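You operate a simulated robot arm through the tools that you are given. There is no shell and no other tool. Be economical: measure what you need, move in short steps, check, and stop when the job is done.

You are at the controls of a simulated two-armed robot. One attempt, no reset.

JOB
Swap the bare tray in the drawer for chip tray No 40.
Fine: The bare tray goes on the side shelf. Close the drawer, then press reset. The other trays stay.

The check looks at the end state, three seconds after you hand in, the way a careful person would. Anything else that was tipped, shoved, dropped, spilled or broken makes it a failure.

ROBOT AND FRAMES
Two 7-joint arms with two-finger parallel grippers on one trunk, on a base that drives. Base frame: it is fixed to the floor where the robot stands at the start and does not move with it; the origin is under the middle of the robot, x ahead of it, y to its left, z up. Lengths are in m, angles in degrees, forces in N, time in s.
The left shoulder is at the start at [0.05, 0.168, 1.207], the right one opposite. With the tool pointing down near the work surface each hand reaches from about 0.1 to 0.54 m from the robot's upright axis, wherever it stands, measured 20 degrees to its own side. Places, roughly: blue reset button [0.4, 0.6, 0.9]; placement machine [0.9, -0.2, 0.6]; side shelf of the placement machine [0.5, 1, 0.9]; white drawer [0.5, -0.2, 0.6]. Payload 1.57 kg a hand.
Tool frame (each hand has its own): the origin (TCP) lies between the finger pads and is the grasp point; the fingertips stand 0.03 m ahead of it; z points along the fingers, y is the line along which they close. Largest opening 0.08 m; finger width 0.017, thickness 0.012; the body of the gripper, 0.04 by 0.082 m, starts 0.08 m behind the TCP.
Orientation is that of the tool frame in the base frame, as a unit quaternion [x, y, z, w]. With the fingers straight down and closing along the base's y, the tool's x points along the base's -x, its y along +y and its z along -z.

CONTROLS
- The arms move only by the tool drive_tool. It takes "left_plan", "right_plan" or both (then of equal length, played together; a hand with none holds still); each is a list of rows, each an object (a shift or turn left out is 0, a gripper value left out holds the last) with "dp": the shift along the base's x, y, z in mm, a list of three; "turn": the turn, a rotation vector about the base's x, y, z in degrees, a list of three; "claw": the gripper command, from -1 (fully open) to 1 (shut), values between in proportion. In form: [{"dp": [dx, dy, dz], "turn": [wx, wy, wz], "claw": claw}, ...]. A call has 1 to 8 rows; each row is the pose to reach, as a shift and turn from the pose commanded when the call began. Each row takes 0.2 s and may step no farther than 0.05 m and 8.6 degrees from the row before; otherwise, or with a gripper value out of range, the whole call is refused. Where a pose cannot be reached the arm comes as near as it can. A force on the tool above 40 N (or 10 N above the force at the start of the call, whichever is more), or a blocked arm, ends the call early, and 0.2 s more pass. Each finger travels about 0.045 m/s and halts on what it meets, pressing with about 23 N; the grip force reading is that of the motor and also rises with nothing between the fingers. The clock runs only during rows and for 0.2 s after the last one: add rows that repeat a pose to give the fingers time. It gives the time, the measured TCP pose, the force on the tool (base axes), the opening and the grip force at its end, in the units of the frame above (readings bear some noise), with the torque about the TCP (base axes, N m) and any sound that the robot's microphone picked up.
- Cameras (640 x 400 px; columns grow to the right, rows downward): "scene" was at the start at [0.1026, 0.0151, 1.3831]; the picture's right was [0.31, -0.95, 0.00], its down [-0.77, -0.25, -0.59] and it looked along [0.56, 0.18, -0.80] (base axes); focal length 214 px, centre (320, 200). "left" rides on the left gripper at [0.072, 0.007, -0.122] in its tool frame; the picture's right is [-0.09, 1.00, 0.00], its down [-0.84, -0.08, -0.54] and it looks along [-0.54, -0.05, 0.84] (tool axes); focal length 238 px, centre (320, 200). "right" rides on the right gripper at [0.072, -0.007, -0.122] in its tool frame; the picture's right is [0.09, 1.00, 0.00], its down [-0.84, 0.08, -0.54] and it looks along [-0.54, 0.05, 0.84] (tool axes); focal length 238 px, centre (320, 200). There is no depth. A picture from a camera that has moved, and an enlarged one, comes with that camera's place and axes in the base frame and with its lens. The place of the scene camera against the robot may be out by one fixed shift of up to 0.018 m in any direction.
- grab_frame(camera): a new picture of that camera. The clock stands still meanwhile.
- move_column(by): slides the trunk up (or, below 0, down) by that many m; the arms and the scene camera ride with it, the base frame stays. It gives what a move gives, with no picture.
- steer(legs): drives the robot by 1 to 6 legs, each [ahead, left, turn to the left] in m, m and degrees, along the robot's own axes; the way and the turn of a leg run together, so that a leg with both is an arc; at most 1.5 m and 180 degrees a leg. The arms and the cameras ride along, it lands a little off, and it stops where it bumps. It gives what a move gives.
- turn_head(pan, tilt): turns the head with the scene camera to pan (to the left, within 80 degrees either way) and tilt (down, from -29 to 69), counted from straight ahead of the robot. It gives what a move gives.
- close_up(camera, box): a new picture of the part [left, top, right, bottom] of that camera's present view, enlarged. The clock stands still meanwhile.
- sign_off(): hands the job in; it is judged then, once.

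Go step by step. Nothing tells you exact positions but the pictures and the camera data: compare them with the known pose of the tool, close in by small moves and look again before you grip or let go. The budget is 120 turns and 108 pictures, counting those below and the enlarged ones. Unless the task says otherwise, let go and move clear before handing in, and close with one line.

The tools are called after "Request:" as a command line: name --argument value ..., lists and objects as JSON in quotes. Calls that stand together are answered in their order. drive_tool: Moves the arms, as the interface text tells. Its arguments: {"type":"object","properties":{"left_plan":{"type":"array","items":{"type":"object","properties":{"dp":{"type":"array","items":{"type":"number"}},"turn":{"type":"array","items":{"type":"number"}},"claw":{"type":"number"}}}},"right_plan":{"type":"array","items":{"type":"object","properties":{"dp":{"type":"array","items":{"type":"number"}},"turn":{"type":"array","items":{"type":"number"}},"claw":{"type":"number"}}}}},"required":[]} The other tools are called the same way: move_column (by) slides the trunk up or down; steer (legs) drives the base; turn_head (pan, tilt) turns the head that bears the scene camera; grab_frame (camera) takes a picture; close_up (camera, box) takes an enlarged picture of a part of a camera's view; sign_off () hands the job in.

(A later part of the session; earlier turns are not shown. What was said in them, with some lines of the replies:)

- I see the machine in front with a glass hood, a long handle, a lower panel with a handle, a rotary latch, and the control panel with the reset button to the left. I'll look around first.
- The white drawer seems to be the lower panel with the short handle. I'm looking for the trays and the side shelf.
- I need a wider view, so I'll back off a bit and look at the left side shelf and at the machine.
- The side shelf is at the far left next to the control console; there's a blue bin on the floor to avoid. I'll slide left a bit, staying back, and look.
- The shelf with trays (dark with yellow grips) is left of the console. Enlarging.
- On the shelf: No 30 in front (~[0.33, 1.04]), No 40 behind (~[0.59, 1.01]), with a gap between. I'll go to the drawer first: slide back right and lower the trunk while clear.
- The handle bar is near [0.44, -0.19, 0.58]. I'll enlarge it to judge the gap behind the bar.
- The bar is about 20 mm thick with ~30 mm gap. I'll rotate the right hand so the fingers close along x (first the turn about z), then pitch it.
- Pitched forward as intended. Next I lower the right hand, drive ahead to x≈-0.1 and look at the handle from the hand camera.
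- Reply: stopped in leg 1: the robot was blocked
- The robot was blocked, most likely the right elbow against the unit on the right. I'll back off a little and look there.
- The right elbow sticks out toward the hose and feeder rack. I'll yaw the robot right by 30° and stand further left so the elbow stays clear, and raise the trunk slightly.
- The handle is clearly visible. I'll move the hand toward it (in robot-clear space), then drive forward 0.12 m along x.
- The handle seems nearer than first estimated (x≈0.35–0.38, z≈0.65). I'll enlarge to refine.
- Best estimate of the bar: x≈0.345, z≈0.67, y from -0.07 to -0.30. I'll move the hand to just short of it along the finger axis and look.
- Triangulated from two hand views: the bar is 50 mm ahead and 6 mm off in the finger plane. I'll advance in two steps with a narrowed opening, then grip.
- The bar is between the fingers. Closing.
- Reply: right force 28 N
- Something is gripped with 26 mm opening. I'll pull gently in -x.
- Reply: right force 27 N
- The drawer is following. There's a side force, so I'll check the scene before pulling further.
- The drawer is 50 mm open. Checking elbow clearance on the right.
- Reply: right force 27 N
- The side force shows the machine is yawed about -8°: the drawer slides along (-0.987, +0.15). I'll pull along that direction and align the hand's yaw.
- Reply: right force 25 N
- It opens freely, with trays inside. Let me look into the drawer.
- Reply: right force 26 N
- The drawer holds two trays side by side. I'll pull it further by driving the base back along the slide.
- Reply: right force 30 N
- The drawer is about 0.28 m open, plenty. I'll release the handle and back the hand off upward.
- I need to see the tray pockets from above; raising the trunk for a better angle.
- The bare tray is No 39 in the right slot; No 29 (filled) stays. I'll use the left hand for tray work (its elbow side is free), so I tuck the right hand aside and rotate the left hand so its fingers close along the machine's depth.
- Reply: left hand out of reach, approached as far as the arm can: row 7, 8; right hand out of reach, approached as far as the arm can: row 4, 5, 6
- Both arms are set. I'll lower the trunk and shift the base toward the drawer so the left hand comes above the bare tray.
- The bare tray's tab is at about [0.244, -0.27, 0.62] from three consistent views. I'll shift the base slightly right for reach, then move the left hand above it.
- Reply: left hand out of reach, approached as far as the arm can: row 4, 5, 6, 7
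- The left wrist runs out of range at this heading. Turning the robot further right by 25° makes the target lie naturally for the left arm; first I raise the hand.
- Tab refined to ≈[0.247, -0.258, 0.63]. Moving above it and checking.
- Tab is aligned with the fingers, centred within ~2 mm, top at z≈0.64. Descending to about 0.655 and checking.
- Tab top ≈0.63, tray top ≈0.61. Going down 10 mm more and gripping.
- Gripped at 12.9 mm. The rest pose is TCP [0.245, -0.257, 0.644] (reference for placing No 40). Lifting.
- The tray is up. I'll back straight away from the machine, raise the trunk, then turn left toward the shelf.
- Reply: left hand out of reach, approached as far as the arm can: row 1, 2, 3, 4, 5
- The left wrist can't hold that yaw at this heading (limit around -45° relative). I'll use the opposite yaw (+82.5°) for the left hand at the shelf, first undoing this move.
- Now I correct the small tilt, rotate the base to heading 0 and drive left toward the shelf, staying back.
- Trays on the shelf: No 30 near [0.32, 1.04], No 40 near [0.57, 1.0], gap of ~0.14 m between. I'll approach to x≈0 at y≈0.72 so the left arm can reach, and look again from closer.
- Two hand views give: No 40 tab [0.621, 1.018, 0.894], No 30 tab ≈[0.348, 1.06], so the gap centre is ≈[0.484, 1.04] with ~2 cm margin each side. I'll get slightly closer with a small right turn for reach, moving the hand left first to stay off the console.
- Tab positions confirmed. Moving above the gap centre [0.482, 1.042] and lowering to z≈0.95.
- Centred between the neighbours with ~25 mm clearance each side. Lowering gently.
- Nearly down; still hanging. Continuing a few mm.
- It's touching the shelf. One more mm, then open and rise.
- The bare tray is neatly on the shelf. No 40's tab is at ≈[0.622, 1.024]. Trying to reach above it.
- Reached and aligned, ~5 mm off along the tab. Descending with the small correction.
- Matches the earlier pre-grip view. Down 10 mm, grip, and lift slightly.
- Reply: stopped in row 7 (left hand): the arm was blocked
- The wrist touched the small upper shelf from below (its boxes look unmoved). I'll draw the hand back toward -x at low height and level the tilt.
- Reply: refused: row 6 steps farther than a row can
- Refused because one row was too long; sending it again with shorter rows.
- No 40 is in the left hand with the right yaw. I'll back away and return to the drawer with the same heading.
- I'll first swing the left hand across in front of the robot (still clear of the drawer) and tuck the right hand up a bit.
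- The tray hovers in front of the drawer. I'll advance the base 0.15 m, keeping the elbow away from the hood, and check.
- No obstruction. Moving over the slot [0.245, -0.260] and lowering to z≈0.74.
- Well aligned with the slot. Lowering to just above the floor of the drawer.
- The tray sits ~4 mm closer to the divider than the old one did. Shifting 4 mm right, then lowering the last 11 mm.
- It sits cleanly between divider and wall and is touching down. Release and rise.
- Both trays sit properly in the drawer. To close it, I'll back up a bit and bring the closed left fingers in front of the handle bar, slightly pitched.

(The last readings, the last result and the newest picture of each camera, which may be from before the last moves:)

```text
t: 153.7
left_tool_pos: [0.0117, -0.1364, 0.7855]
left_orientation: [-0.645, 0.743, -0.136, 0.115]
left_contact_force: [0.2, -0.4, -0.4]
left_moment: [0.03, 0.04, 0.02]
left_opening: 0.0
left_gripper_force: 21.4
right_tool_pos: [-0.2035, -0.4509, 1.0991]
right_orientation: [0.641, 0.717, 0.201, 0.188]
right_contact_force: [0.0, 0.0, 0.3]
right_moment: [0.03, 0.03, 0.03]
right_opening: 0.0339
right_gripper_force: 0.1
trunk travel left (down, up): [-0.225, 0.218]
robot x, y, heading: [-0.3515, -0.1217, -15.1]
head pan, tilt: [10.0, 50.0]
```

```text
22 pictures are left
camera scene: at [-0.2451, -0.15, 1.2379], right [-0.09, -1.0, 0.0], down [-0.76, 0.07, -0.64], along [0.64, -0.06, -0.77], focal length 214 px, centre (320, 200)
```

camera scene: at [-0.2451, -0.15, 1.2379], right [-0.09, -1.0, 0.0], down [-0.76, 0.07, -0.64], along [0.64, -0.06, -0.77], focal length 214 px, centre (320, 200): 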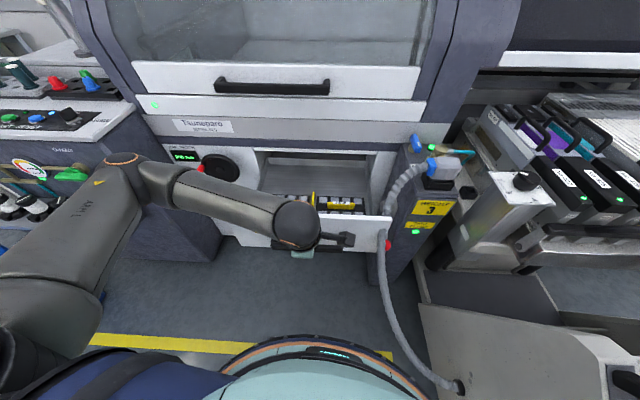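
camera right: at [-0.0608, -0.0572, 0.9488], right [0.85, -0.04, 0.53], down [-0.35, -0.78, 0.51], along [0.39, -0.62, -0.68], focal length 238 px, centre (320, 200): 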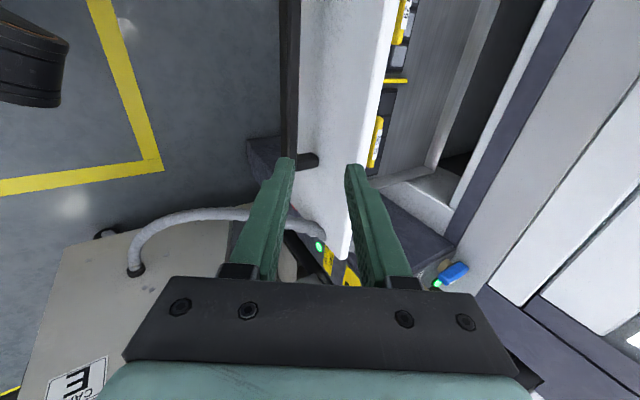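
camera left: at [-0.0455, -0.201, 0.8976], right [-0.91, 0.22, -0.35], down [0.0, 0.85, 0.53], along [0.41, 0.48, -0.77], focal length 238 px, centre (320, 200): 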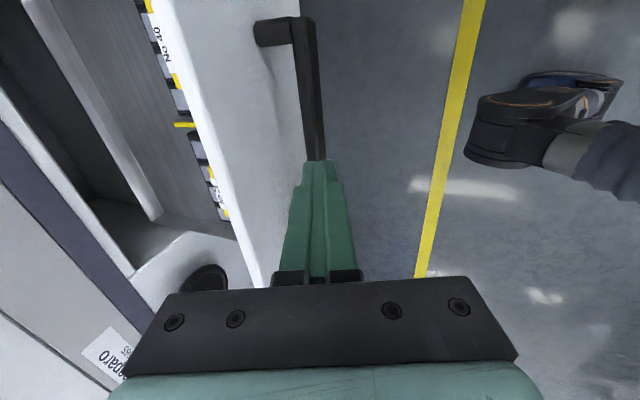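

Fingers are just above and in front of the bar. Lowering in front of it, then starting the push along the slide direction.

Request:
drive_tool --left_plan '[{"dp": [-3, 0, -40]}, {"dp": [-3, 0, -80]}, {"dp": [-3, 0, -103]}, {"dp": [10, -2, -103]}, {"dp": [25, -4, -103]}, {"dp": [45, -7, -103]}, {"dp": [65, -10, -103]}, {"dp": [65, -10, -103]}]'

Request:
grab_frame --camera "left"

```text
t: 155.5
left_tool_pos: [0.0777, -0.1465, 0.6833]
left_orientation: [-0.645, 0.743, -0.136, 0.114]
left_contact_force: [1.0, -0.1, 0.4]
left_moment: [0.03, -0.03, 0.0]
left_opening: 0.0002
left_gripper_force: 21.0
right_tool_pos: [-0.2028, -0.45, 1.0996]
right_orientation: [0.64, 0.717, 0.201, 0.189]
right_contact_force: [-0.3, -0.1, -0.1]
right_moment: [0.0, -0.01, 0.0]
right_opening: 0.034
right_gripper_force: 0.1
trunk travel left (down, up): [-0.225, 0.218]
robot x, y, heading: [-0.3529, -0.1294, -15.2]
head pan, tilt: [10.0, 50.0]
```

```text
21 pictures are left
camera left: at [0.0195, -0.2106, 0.795], right [-0.91, 0.22, -0.35], down [0.0, 0.85, 0.53], along [0.41, 0.48, -0.77], focal length 238 px, centre (320, 200)
```

left: 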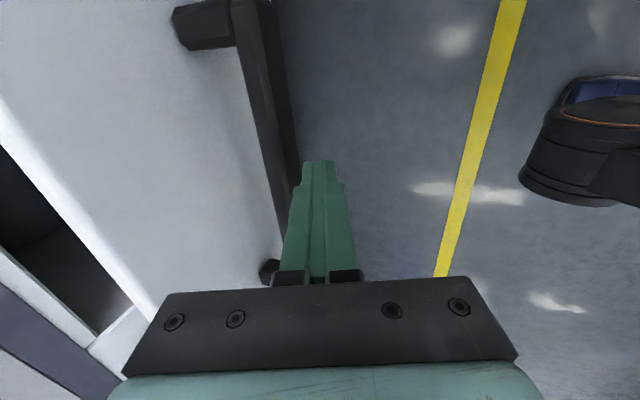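

The drawer is moving with the fingers. Driving the base forward to push it further.

Request:
steer --legs '[[0.13, 0.015, 0]]'

Request:
grab_frame --camera "scene"

```text
t: 156.8
left_tool_pos: [0.2049, -0.1655, 0.6819]
left_orientation: [-0.645, 0.743, -0.136, 0.115]
left_contact_force: [0.7, 0.7, 0.6]
left_moment: [0.0, -0.01, 0.0]
left_opening: 0.0001
left_gripper_force: 21.4
right_tool_pos: [-0.0754, -0.4691, 1.0996]
right_orientation: [0.64, 0.718, 0.2, 0.188]
right_contact_force: [-0.7, 0.3, 0.6]
right_moment: [0.0, 0.0, 0.02]
right_opening: 0.0338
right_gripper_force: 0.1
trunk travel left (down, up): [-0.225, 0.218]
robot x, y, heading: [-0.2276, -0.1405, -15.2]
head pan, tilt: [10.0, 50.0]
```

```text
20 pictures are left
camera scene: at [-0.1176, -0.1685, 1.2378], right [-0.09, -1.0, 0.0], down [-0.76, 0.07, -0.64], along [0.64, -0.06, -0.77], focal length 214 px, centre (320, 200)
```

scene: 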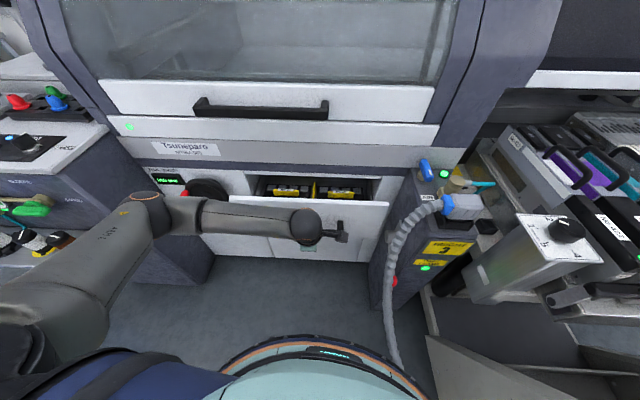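

The elbow is near the rail-width knob; I'll raise the trunk 0.1 m (lifting the elbow), re-lower the hand, and look before the final push.

Request:
drive_tool --left_plan '[{"dp": [-12, 2, 0]}, {"dp": [-12, 2, 0]}]'

Request:
move_column --by 0.12

Request:
drive_tool --left_plan '[{"dp": [0, 0, -40]}, {"dp": [0, 0, -80]}, {"dp": [0, 0, -118]}, {"dp": [0, 0, -118]}]'

Request:
grab_frame --camera "scene"

```text
t: 157.4
left_tool_pos: [0.1922, -0.1624, 0.6831]
left_orientation: [-0.645, 0.743, -0.136, 0.115]
left_contact_force: [-0.3, -0.5, -0.8]
left_moment: [0.01, 0.02, -0.03]
left_opening: 0.0
left_gripper_force: 21.6
right_tool_pos: [-0.0749, -0.4684, 1.099]
right_orientation: [0.64, 0.718, 0.201, 0.188]
right_contact_force: [0.2, -0.6, -0.5]
right_moment: [0.02, 0.0, 0.03]
right_opening: 0.034
right_gripper_force: 0.0
trunk travel left (down, up): [-0.225, 0.218]
robot x, y, heading: [-0.2269, -0.1453, -14.9]
head pan, tilt: [10.0, 50.0]
```

```text
t: 158.9
left_tool_pos: [0.1931, -0.1618, 0.8017]
left_orientation: [-0.645, 0.743, -0.135, 0.114]
left_contact_force: [-0.2, -0.4, -0.7]
left_moment: [-0.02, 0.02, 0.0]
left_opening: 0.0
left_gripper_force: 21.5
right_tool_pos: [-0.076, -0.4684, 1.2194]
right_orientation: [0.64, 0.717, 0.201, 0.188]
right_contact_force: [0.3, -0.3, 0.0]
right_moment: [-0.01, -0.02, 0.03]
right_opening: 0.0337
right_gripper_force: 0.0
trunk travel left (down, up): [-0.345, 0.098]
robot x, y, heading: [-0.2247, -0.1457, -14.9]
head pan, tilt: [10.0, 50.0]
```

```text
t: 159.9
left_tool_pos: [0.1941, -0.1618, 0.6828]
left_orientation: [-0.645, 0.744, -0.136, 0.114]
left_contact_force: [-0.6, -1.1, -0.5]
left_moment: [-0.05, 0.01, 0.02]
left_opening: 0.0
left_gripper_force: 21.2
right_tool_pos: [-0.0751, -0.4694, 1.2199]
right_orientation: [0.64, 0.717, 0.202, 0.188]
right_contact_force: [0.3, -0.1, 0.9]
right_moment: [0.01, 0.03, -0.04]
right_opening: 0.034
right_gripper_force: 0.1
trunk travel left (down, up): [-0.345, 0.098]
robot x, y, heading: [-0.225, -0.1414, -14.8]
head pan, tilt: [10.0, 50.0]
```

```text
19 pictures are left
camera scene: at [-0.1179, -0.1685, 1.3579], right [-0.09, -1.0, 0.0], down [-0.76, 0.07, -0.64], along [0.64, -0.06, -0.77], focal length 214 px, centre (320, 200)
```

scene: 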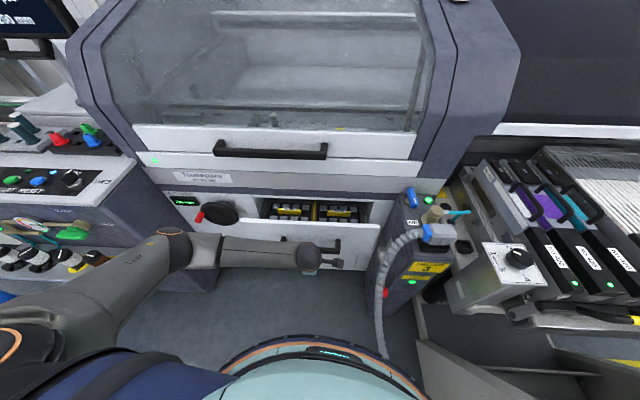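

Elbow is now further back from the knob. Pushing another 70 mm with the arm.

Request:
drive_tool --left_plan '[{"dp": [15, -2, 0]}, {"dp": [30, -4, 0]}, {"dp": [45, -7, 0]}, {"dp": [60, -9, 0]}, {"dp": [75, -11, 0]}, {"dp": [75, -11, 0]}]'

Request:
grab_frame --camera "scene"

```text
t: 161.3
left_tool_pos: [0.2686, -0.1725, 0.6844]
left_orientation: [-0.645, 0.743, -0.138, 0.115]
left_contact_force: [0.0, -0.9, 0.2]
left_moment: [0.02, 0.02, 0.04]
left_opening: 0.0002
left_gripper_force: 20.9
right_tool_pos: [-0.0759, -0.4692, 1.2186]
right_orientation: [0.64, 0.717, 0.201, 0.188]
right_contact_force: [0.2, 0.2, 0.6]
right_moment: [-0.04, -0.02, 0.01]
right_opening: 0.0341
right_gripper_force: 0.0
trunk travel left (down, up): [-0.345, 0.098]
robot x, y, heading: [-0.2289, -0.1472, -14.9]
head pan, tilt: [10.0, 50.0]
```

```text
18 pictures are left
camera scene: at [-0.1179, -0.1685, 1.3579], right [-0.09, -1.0, 0.0], down [-0.76, 0.07, -0.64], along [0.64, -0.06, -0.77], focal length 214 px, centre (320, 200)
```

scene: 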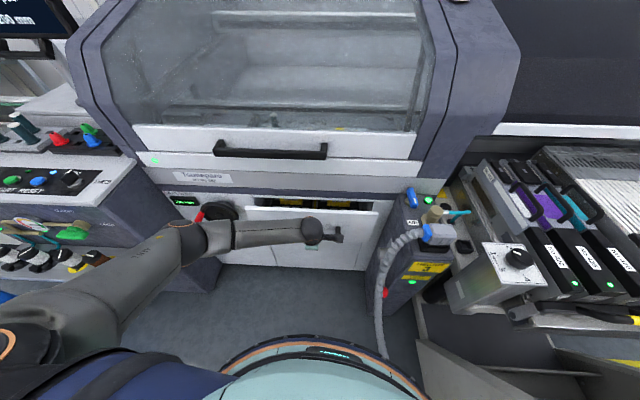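

About 50 mm remain; elbow still clear. Final push.

Request:
drive_tool --left_plan '[{"dp": [12, -2, 0]}, {"dp": [24, -4, 0]}, {"dp": [36, -5, 0]}, {"dp": [46, -7, 0]}, {"dp": [53, -8, 0]}, {"dp": [58, -9, 0]}, {"dp": [58, -9, 0]}]'

Request:
close_up --camera "scene" --box '[160, 120, 440, 290]'

```text
t: 162.7
left_tool_pos: [0.3154, -0.1812, 0.6806]
left_orientation: [-0.646, 0.744, -0.129, 0.11]
left_contact_force: [-8.9, 2.0, 6.8]
left_moment: [0.06, 0.1, -0.02]
left_opening: 0.0001
left_gripper_force: 21.4
right_tool_pos: [-0.0764, -0.468, 1.2202]
right_orientation: [0.64, 0.717, 0.201, 0.188]
right_contact_force: [-0.8, 0.3, 0.0]
right_moment: [-0.01, 0.0, 0.02]
right_opening: 0.0339
right_gripper_force: 0.1
trunk travel left (down, up): [-0.345, 0.098]
robot x, y, heading: [-0.2275, -0.1449, -14.9]
head pan, tilt: [10.0, 50.0]
stopped in row 6 (left hand): the force on the tool passed its limit at 47 N (the readings are from after the stop); the commanded pose is now the measured one
```

```text
2.29 times, centred on (300, 205) of scene
camera zoom: at [-0.119, -0.1682, 1.3579], right [-0.09, -1.0, 0.0], down [-0.76, 0.07, -0.64], along [0.64, -0.06, -0.77], focal length 490 px, centre (366, 189)
```

zoom: 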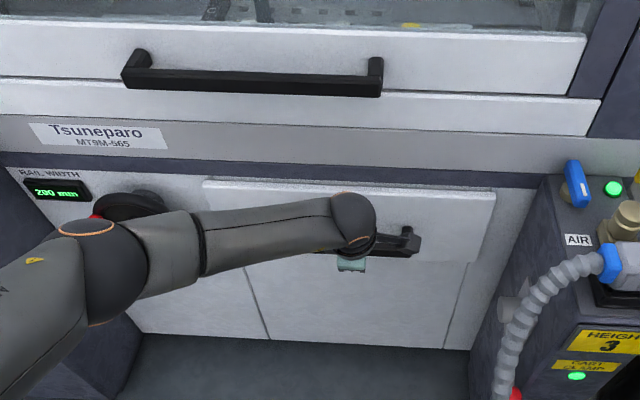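

The drawer hit its stop — closed. Now retreat, level the hand, rise, and back off from the machine.

Request:
drive_tool --left_plan '[{"dp": [-20, 3, 0]}, {"dp": [-50, 7, 0]}, {"dp": [-80, 10, 20], "turn": [1, 6.5, 0]}, {"dp": [-110, 10, 60], "turn": [2, 13, 0]}, {"dp": [-130, 10, 100], "turn": [3, 19, 0]}, {"dp": [-140, 10, 145], "turn": [3, 19, 0]}, {"dp": [-150, 10, 190], "turn": [3, 19, 0]}]'

Request:
steer --legs '[[-0.2, -0.04, 0]]'

Request:
turn_head --pan 5 --tilt 40

Request:
grab_frame --camera "scene"

```text
t: 164.3
left_tool_pos: [0.1679, -0.1702, 0.8736]
left_orientation: [-0.656, 0.755, 0.0, 0.005]
left_contact_force: [0.0, -0.4, 0.0]
left_moment: [-0.01, -0.01, -0.02]
left_opening: 0.0
left_gripper_force: 21.5
right_tool_pos: [-0.0758, -0.4697, 1.2199]
right_orientation: [0.641, 0.717, 0.201, 0.188]
right_contact_force: [0.1, 0.1, 0.3]
right_moment: [0.03, -0.02, 0.02]
right_opening: 0.034
right_gripper_force: 0.0
trunk travel left (down, up): [-0.345, 0.098]
robot x, y, heading: [-0.2268, -0.1463, -15.0]
head pan, tilt: [10.0, 50.0]
```

```text
t: 165.9
left_tool_pos: [-0.0333, -0.157, 0.8718]
left_orientation: [-0.656, 0.755, -0.002, 0.004]
left_contact_force: [0.0, 0.0, 0.7]
left_moment: [-0.02, 0.01, -0.03]
left_opening: 0.0
left_gripper_force: 20.9
right_tool_pos: [-0.2796, -0.4565, 1.2203]
right_orientation: [0.639, 0.718, 0.201, 0.188]
right_contact_force: [-0.7, 0.4, -0.1]
right_moment: [0.01, 0.02, -0.02]
right_opening: 0.0341
right_gripper_force: 0.0
trunk travel left (down, up): [-0.345, 0.098]
robot x, y, heading: [-0.428, -0.1338, -14.8]
head pan, tilt: [10.0, 50.0]
```

```text
t: 166.6
left_tool_pos: [-0.0339, -0.158, 0.8718]
left_orientation: [-0.656, 0.754, -0.002, 0.004]
left_contact_force: [0.2, -0.3, 0.0]
left_moment: [-0.03, -0.01, -0.01]
left_opening: 0.0
left_gripper_force: 20.8
right_tool_pos: [-0.278, -0.4556, 1.2204]
right_orientation: [0.639, 0.718, 0.201, 0.187]
right_contact_force: [-0.2, -0.1, 0.2]
right_moment: [-0.03, 0.01, -0.01]
right_opening: 0.0339
right_gripper_force: 0.0
trunk travel left (down, up): [-0.345, 0.098]
robot x, y, heading: [-0.4305, -0.1299, -15.0]
head pan, tilt: [5.0, 40.0]
```

```text
16 pictures are left
camera scene: at [-0.3141, -0.1634, 1.372], right [-0.17, -0.99, 0.0], down [-0.63, 0.11, -0.77], along [0.75, -0.13, -0.64], focal length 214 px, centre (320, 200)
```

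scene: 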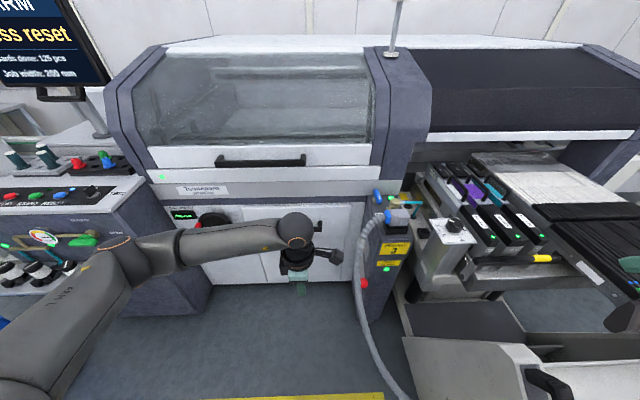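

The screen now says "Press reset". I'll raise up and go to the console with the left hand closed.

Request:
move_column --by 0.08

Request:
drive_tool --left_plan '[{"dp": [0, 0, 40]}, {"dp": [0, 0, 80]}, {"dp": [0, 0, 120]}, {"dp": [0, 0, 120]}]'

Request:
steer --legs '[[-0.158, 0.589, 0], [0.319, 0.085, 0]]'

Request:
turn_head --pan 30 --tilt 45

Request:
grab_frame --camera "scene"

Request:
grab_frame --camera "left"

```text
t: 167.8
left_tool_pos: [-0.0336, -0.1576, 0.9523]
left_orientation: [-0.656, 0.755, -0.002, 0.004]
left_contact_force: [0.2, 0.5, 0.8]
left_moment: [-0.02, -0.04, -0.02]
left_opening: 0.0002
left_gripper_force: 21.3
right_tool_pos: [-0.2786, -0.4559, 1.2998]
right_orientation: [0.639, 0.718, 0.201, 0.188]
right_contact_force: [-0.6, 0.6, 0.7]
right_moment: [-0.02, 0.0, -0.01]
right_opening: 0.034
right_gripper_force: 0.2
trunk travel left (down, up): [-0.425, 0.018]
robot x, y, heading: [-0.4318, -0.1315, -14.6]
head pan, tilt: [5.0, 40.0]
```

```text
t: 168.8
left_tool_pos: [-0.0341, -0.157, 1.0701]
left_orientation: [-0.656, 0.754, -0.001, 0.004]
left_contact_force: [-0.5, -0.7, -0.2]
left_moment: [0.01, 0.01, 0.02]
left_opening: 0.0
left_gripper_force: 21.2
right_tool_pos: [-0.2786, -0.4559, 1.3002]
right_orientation: [0.64, 0.718, 0.201, 0.188]
right_contact_force: [-0.3, -0.1, 0.7]
right_moment: [0.02, 0.02, -0.01]
right_opening: 0.0343
right_gripper_force: 0.0
trunk travel left (down, up): [-0.425, 0.018]
robot x, y, heading: [-0.4323, -0.1283, -14.7]
head pan, tilt: [5.0, 40.0]
```

```text
t: 176.2
left_tool_pos: [0.292, 0.4511, 1.071]
left_orientation: [-0.658, 0.753, -0.002, 0.004]
left_contact_force: [0.0, 0.0, -0.3]
left_moment: [0.0, 0.02, -0.02]
left_opening: 0.0
left_gripper_force: 21.4
right_tool_pos: [0.0486, 0.1497, 1.2986]
right_orientation: [0.638, 0.72, 0.201, 0.187]
right_contact_force: [0.8, 0.1, -0.1]
right_moment: [0.01, 0.01, 0.0]
right_opening: 0.0341
right_gripper_force: 0.0
trunk travel left (down, up): [-0.425, 0.018]
robot x, y, heading: [-0.104, 0.4717, -14.7]
head pan, tilt: [5.0, 40.0]
```

```text
t: 177.1
left_tool_pos: [0.2918, 0.4509, 1.0734]
left_orientation: [-0.658, 0.753, -0.002, 0.004]
left_contact_force: [0.7, -0.4, 0.6]
left_moment: [-0.02, -0.03, -0.01]
left_opening: 0.0001
left_gripper_force: 21.6
right_tool_pos: [0.0498, 0.1503, 1.2998]
right_orientation: [0.637, 0.72, 0.201, 0.187]
right_contact_force: [0.2, -0.1, -0.3]
right_moment: [0.02, -0.04, -0.03]
right_opening: 0.034
right_gripper_force: 0.0
trunk travel left (down, up): [-0.425, 0.018]
robot x, y, heading: [-0.1048, 0.4772, -14.6]
head pan, tilt: [30.0, 45.0]
```

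```text
15 pictures are left
camera scene: at [0.006, 0.4786, 1.4448], right [0.27, -0.96, 0.0], down [-0.68, -0.19, -0.71], along [0.68, 0.19, -0.71], focal length 214 px, centre (320, 200)
```

scene: 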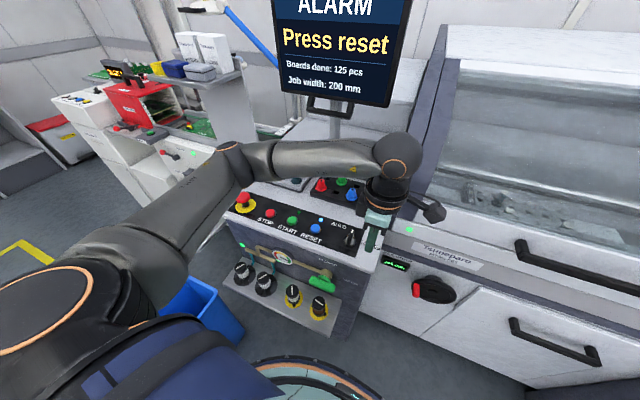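

```text
14 pictures are left
camera left: at [0.2743, 0.3793, 1.1935], right [-0.97, 0.22, -0.01], down [0.18, 0.82, 0.55], along [0.13, 0.53, -0.84], focal length 238 px, centre (320, 200)
```

left: 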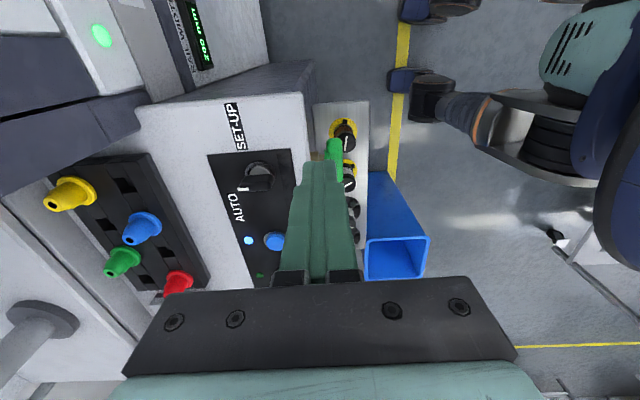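

"Press reset" is displayed. Reset button ≈[0.40, 0.615, 0.91]. Moving closer for a second sight.

Request:
drive_tool --left_plan '[{"dp": [30, 40, -10]}, {"dp": [60, 80, -30]}, {"dp": [85, 110, -50]}, {"dp": [85, 110, -50]}]'

Request:
grab_frame --camera "left"

```text
refused: row 1 steps farther than a row can; nothing moved
```

```text
13 pictures are left
camera left: at [0.2743, 0.3793, 1.1935], right [-0.97, 0.22, -0.01], down [0.18, 0.82, 0.55], along [0.13, 0.53, -0.84], focal length 238 px, centre (320, 200)
```

left: 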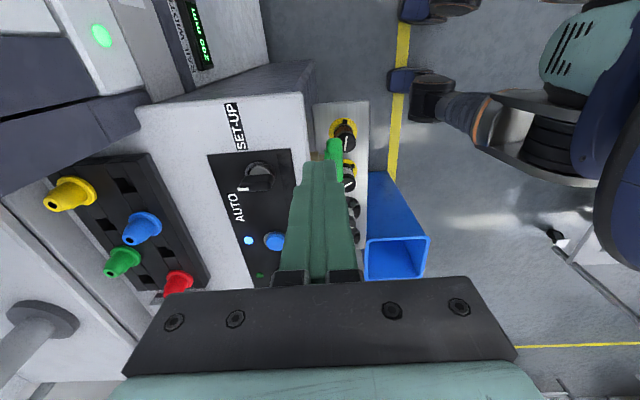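

Row too long; repeating with shorter rows.

Request:
drive_tool --left_plan '[{"dp": [25, 35, -5]}, {"dp": [50, 70, -15]}, {"dp": [70, 100, -35]}, {"dp": [85, 115, -50]}, {"dp": [85, 115, -50]}]'

Request:
grab_frame --camera "left"

```text
t: 178.3
left_tool_pos: [0.3767, 0.5675, 1.0215]
left_orientation: [-0.659, 0.752, -0.002, 0.003]
left_contact_force: [0.1, 0.2, -0.2]
left_moment: [-0.01, 0.0, 0.03]
left_opening: 0.0
left_gripper_force: 21.6
right_tool_pos: [0.0495, 0.1505, 1.299]
right_orientation: [0.638, 0.719, 0.201, 0.187]
right_contact_force: [0.4, 1.0, -0.7]
right_moment: [0.0, 0.04, 0.01]
right_opening: 0.034
right_gripper_force: 0.0
trunk travel left (down, up): [-0.425, 0.018]
robot x, y, heading: [-0.1034, 0.4744, -14.4]
head pan, tilt: [30.0, 45.0]
```

```text
12 pictures are left
camera left: at [0.3595, 0.4946, 1.1435], right [-0.97, 0.22, -0.01], down [0.18, 0.82, 0.55], along [0.13, 0.53, -0.84], focal length 238 px, centre (320, 200)
```

left: 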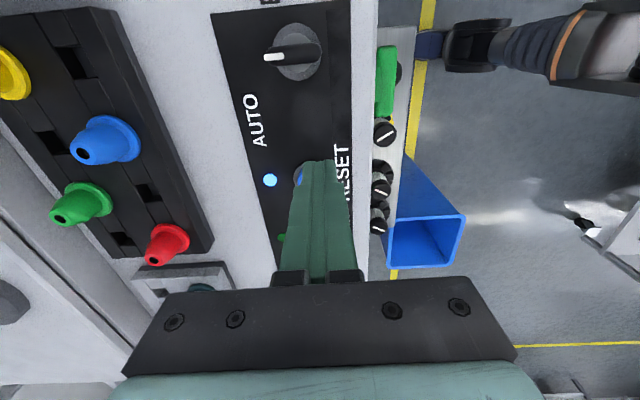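

Button fixed at ≈[0.399, 0.606], top ≈0.925–0.93. Moving above it, then pressing slowly.

Request:
drive_tool --left_plan '[{"dp": [11, 19, 0]}, {"dp": [22, 38, 0]}, {"dp": [22, 38, -25]}, {"dp": [22, 38, -45]}, {"dp": [22, 38, -45]}]'

Request:
grab_frame --camera "left"

Request:
close_up --camera "scene" --box '[220, 150, 420, 280]'

```text
t: 179.5
left_tool_pos: [0.3992, 0.605, 0.9781]
left_orientation: [-0.659, 0.752, -0.001, 0.003]
left_contact_force: [-0.6, -0.5, 0.1]
left_moment: [-0.02, -0.01, -0.02]
left_opening: 0.0002
left_gripper_force: 21.6
right_tool_pos: [0.0489, 0.1506, 1.2996]
right_orientation: [0.638, 0.72, 0.201, 0.187]
right_contact_force: [0.4, 0.4, -0.9]
right_moment: [-0.01, -0.03, 0.01]
right_opening: 0.0339
right_gripper_force: 0.0
trunk travel left (down, up): [-0.425, 0.018]
robot x, y, heading: [-0.1021, 0.4749, -14.6]
head pan, tilt: [30.0, 45.0]
```

```text
11 pictures are left
camera left: at [0.3813, 0.5321, 1.0991], right [-0.97, 0.22, -0.01], down [0.18, 0.82, 0.55], along [0.13, 0.53, -0.84], focal length 238 px, centre (320, 200)
```

left: 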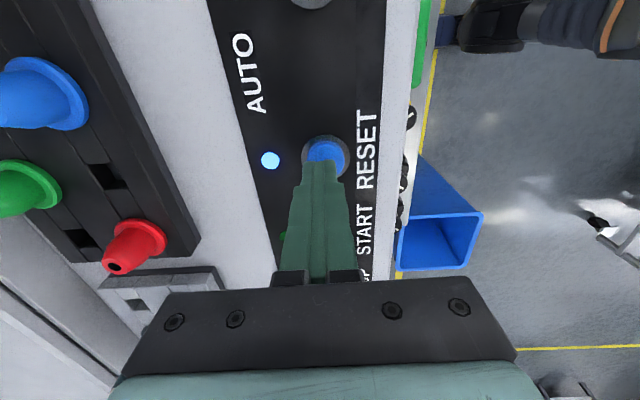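

```text
3.08 times, centred on (320, 215) of scene
camera zoom: at [0.0058, 0.4786, 1.4448], right [0.27, -0.96, 0.0], down [-0.68, -0.19, -0.71], along [0.68, 0.19, -0.71], focal length 660 px, centre (320, 154)
```

zoom: 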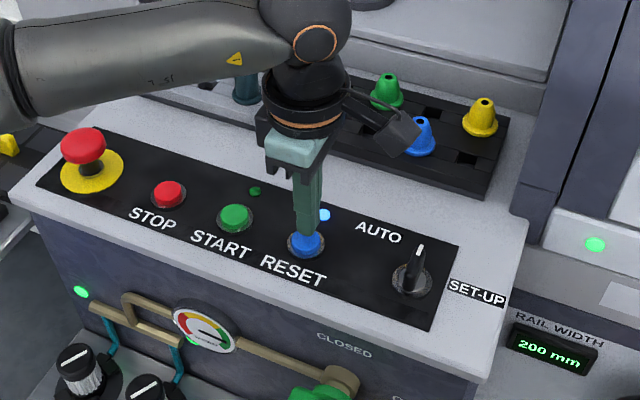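

Aligned within 5 mm. Correcting and pressing down gently.

Request:
drive_tool --left_plan '[{"dp": [-4, -3, -5]}, {"dp": [-4, -3, -12]}, {"dp": [-4, -3, -18]}, {"dp": [-4, -3, -23]}, {"dp": [-4, -3, -28]}, {"dp": [-4, -3, -28]}]'

Request:
grab_frame --camera "scene"

```text
t: 180.7
left_tool_pos: [0.3947, 0.6006, 0.9592]
left_orientation: [-0.658, 0.753, -0.007, 0.006]
left_contact_force: [-12.1, 4.4, 23.7]
left_moment: [0.26, 0.39, 0.12]
left_opening: 0.0
left_gripper_force: 21.5
right_tool_pos: [0.0459, 0.1507, 1.3005]
right_orientation: [0.637, 0.72, 0.202, 0.188]
right_contact_force: [0.7, 0.4, 0.1]
right_moment: [-0.01, 0.0, 0.0]
right_opening: 0.0342
right_gripper_force: 0.0
trunk travel left (down, up): [-0.425, 0.018]
robot x, y, heading: [-0.1075, 0.4741, -14.5]
head pan, tilt: [30.0, 45.0]
heard: click
stopped in row 5 (left hand): the force on the tool passed its limit at 46 N (the readings are from after the stop); the commanded pose is now the measured one
```

```text
9 pictures are left
camera scene: at [0.0026, 0.4789, 1.4452], right [0.27, -0.96, 0.0], down [-0.68, -0.19, -0.71], along [0.68, 0.19, -0.71], focal length 214 px, centre (320, 200)
```

scene: 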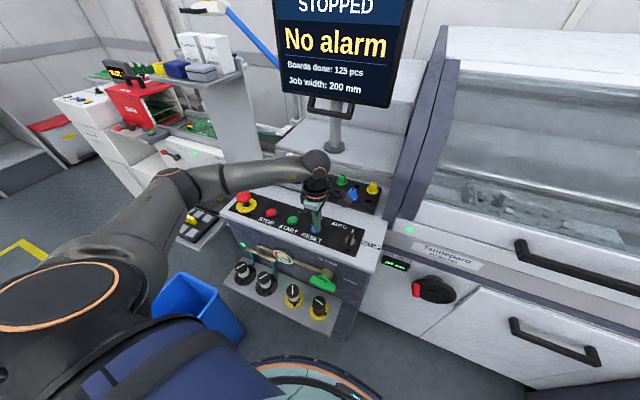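

A click, and the screen reads "No alarm". Raising the hand, moving clear and doing a last check of the shelf and drawer.

Request:
drive_tool --left_plan '[{"dp": [0, 0, 20]}, {"dp": [0, 0, 60]}, {"dp": [0, 0, 100]}, {"dp": [-20, -20, 120]}, {"dp": [-20, -20, 120]}]'

Request:
steer --legs '[[-0.3, -0.05, 0]]'

Request:
turn_head --pan 25 --tilt 35

Request:
grab_frame --camera "scene"

Request:
close_up --camera "scene" --box '[330, 180, 640, 370]'

```text
t: 181.9
left_tool_pos: [0.3754, 0.58, 1.0754]
left_orientation: [-0.659, 0.752, -0.005, 0.006]
left_contact_force: [0.5, -0.3, -0.1]
left_moment: [-0.01, 0.03, -0.01]
left_opening: 0.0
left_gripper_force: 21.5
right_tool_pos: [0.0489, 0.1518, 1.2996]
right_orientation: [0.638, 0.719, 0.201, 0.187]
right_contact_force: [-0.6, -0.2, -0.9]
right_moment: [-0.01, -0.02, 0.02]
right_opening: 0.0343
right_gripper_force: 0.1
trunk travel left (down, up): [-0.425, 0.018]
robot x, y, heading: [-0.1035, 0.4702, -14.5]
head pan, tilt: [30.0, 45.0]
```

```text
t: 183.9
left_tool_pos: [0.0727, 0.6092, 1.0756]
left_orientation: [-0.66, 0.752, -0.006, 0.006]
left_contact_force: [0.1, -1.2, -0.4]
left_moment: [0.01, -0.02, 0.01]
left_opening: 0.0001
left_gripper_force: 21.1
right_tool_pos: [-0.2541, 0.1782, 1.2996]
right_orientation: [0.638, 0.72, 0.201, 0.187]
right_contact_force: [0.2, -0.3, -0.8]
right_moment: [0.01, -0.02, 0.02]
right_opening: 0.0337
right_gripper_force: 0.0
trunk travel left (down, up): [-0.425, 0.018]
robot x, y, heading: [-0.4041, 0.5002, -14.5]
head pan, tilt: [30.0, 45.0]
```

```text
t: 184.7
left_tool_pos: [0.0733, 0.6094, 1.075]
left_orientation: [-0.659, 0.752, -0.005, 0.005]
left_contact_force: [-0.5, 0.0, -0.6]
left_moment: [0.02, -0.02, -0.02]
left_opening: 0.0
left_gripper_force: 20.5
right_tool_pos: [-0.2524, 0.1783, 1.2993]
right_orientation: [0.637, 0.72, 0.202, 0.187]
right_contact_force: [0.2, 0.3, 0.6]
right_moment: [0.01, -0.01, 0.03]
right_opening: 0.0339
right_gripper_force: 0.0
trunk travel left (down, up): [-0.425, 0.018]
robot x, y, heading: [-0.4054, 0.4989, -14.4]
head pan, tilt: [25.0, 35.0]
```

```text
8 pictures are left
camera scene: at [-0.2887, 0.5004, 1.4595], right [0.18, -0.98, 0.0], down [-0.56, -0.11, -0.82], along [0.8, 0.15, -0.57], focal length 214 px, centre (320, 200)
```

scene: 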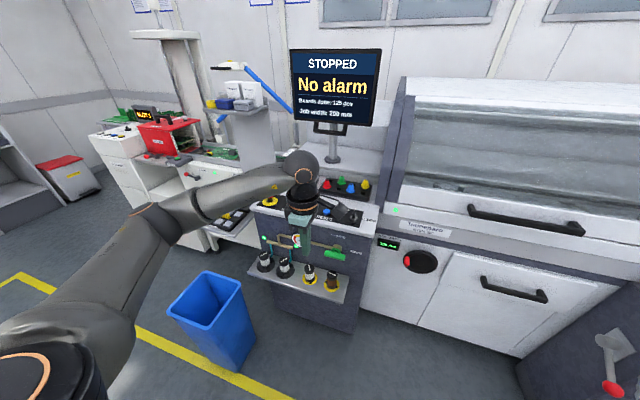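

```text
2.06 times, centred on (485, 275) of scene
camera zoom: at [-0.2887, 0.5004, 1.4595], right [0.18, -0.98, 0.0], down [-0.56, -0.11, -0.82], along [0.8, 0.15, -0.57], focal length 443 px, centre (-21, 45)
```

zoom: 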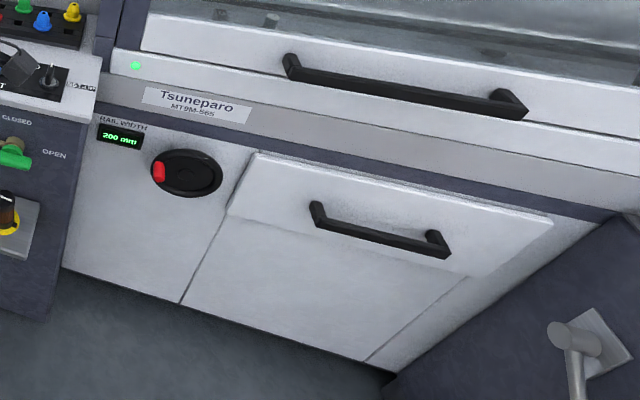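

Drawer is shut and the knob still shows 200 mm. One last look at the shelf.

Request:
close_up --camera "scene" --box '[190, 60, 310, 260]'

Request:
grab_frame --camera "left"

```text
2.00 times, centred on (250, 160) of scene
camera zoom: at [-0.2887, 0.5004, 1.4595], right [0.18, -0.98, 0.0], down [-0.56, -0.11, -0.82], along [0.8, 0.15, -0.57], focal length 429 px, centre (460, 280)
```

zoom: 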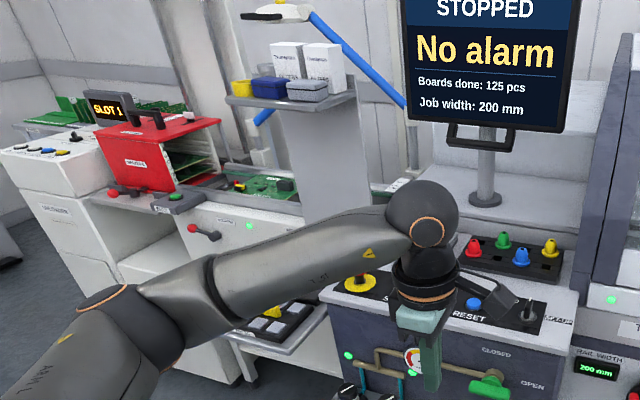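

```text
5 pictures are left
camera left: at [0.055, 0.5372, 1.1971], right [-0.98, 0.22, -0.02], down [0.18, 0.82, 0.54], along [0.13, 0.53, -0.84], focal length 238 px, centre (320, 200)
```

left: 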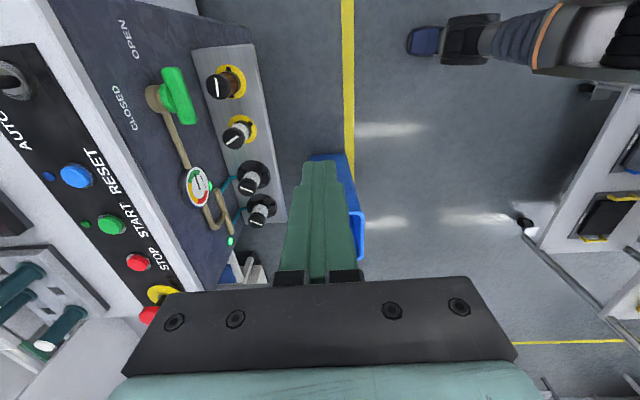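

Everything I can see is in place: the alarm is cleared, the boxes on the upper shelf are standing, and the robot is clear. Handing in.

Request:
sign_off

```text
The job is handed in.
```

Chip tray No 40 is in the drawer and the drawer is closed. The bare tray (No 39) is on the side shelf, turned 180° from how it sat in the drawer, and reset has been pressed (the screen shows "No alarm"). The robot was blocked by something at the right-hand feeder rack once, and its wrist bumped the small upper shelf once. I saw nothing out of place after either contact.
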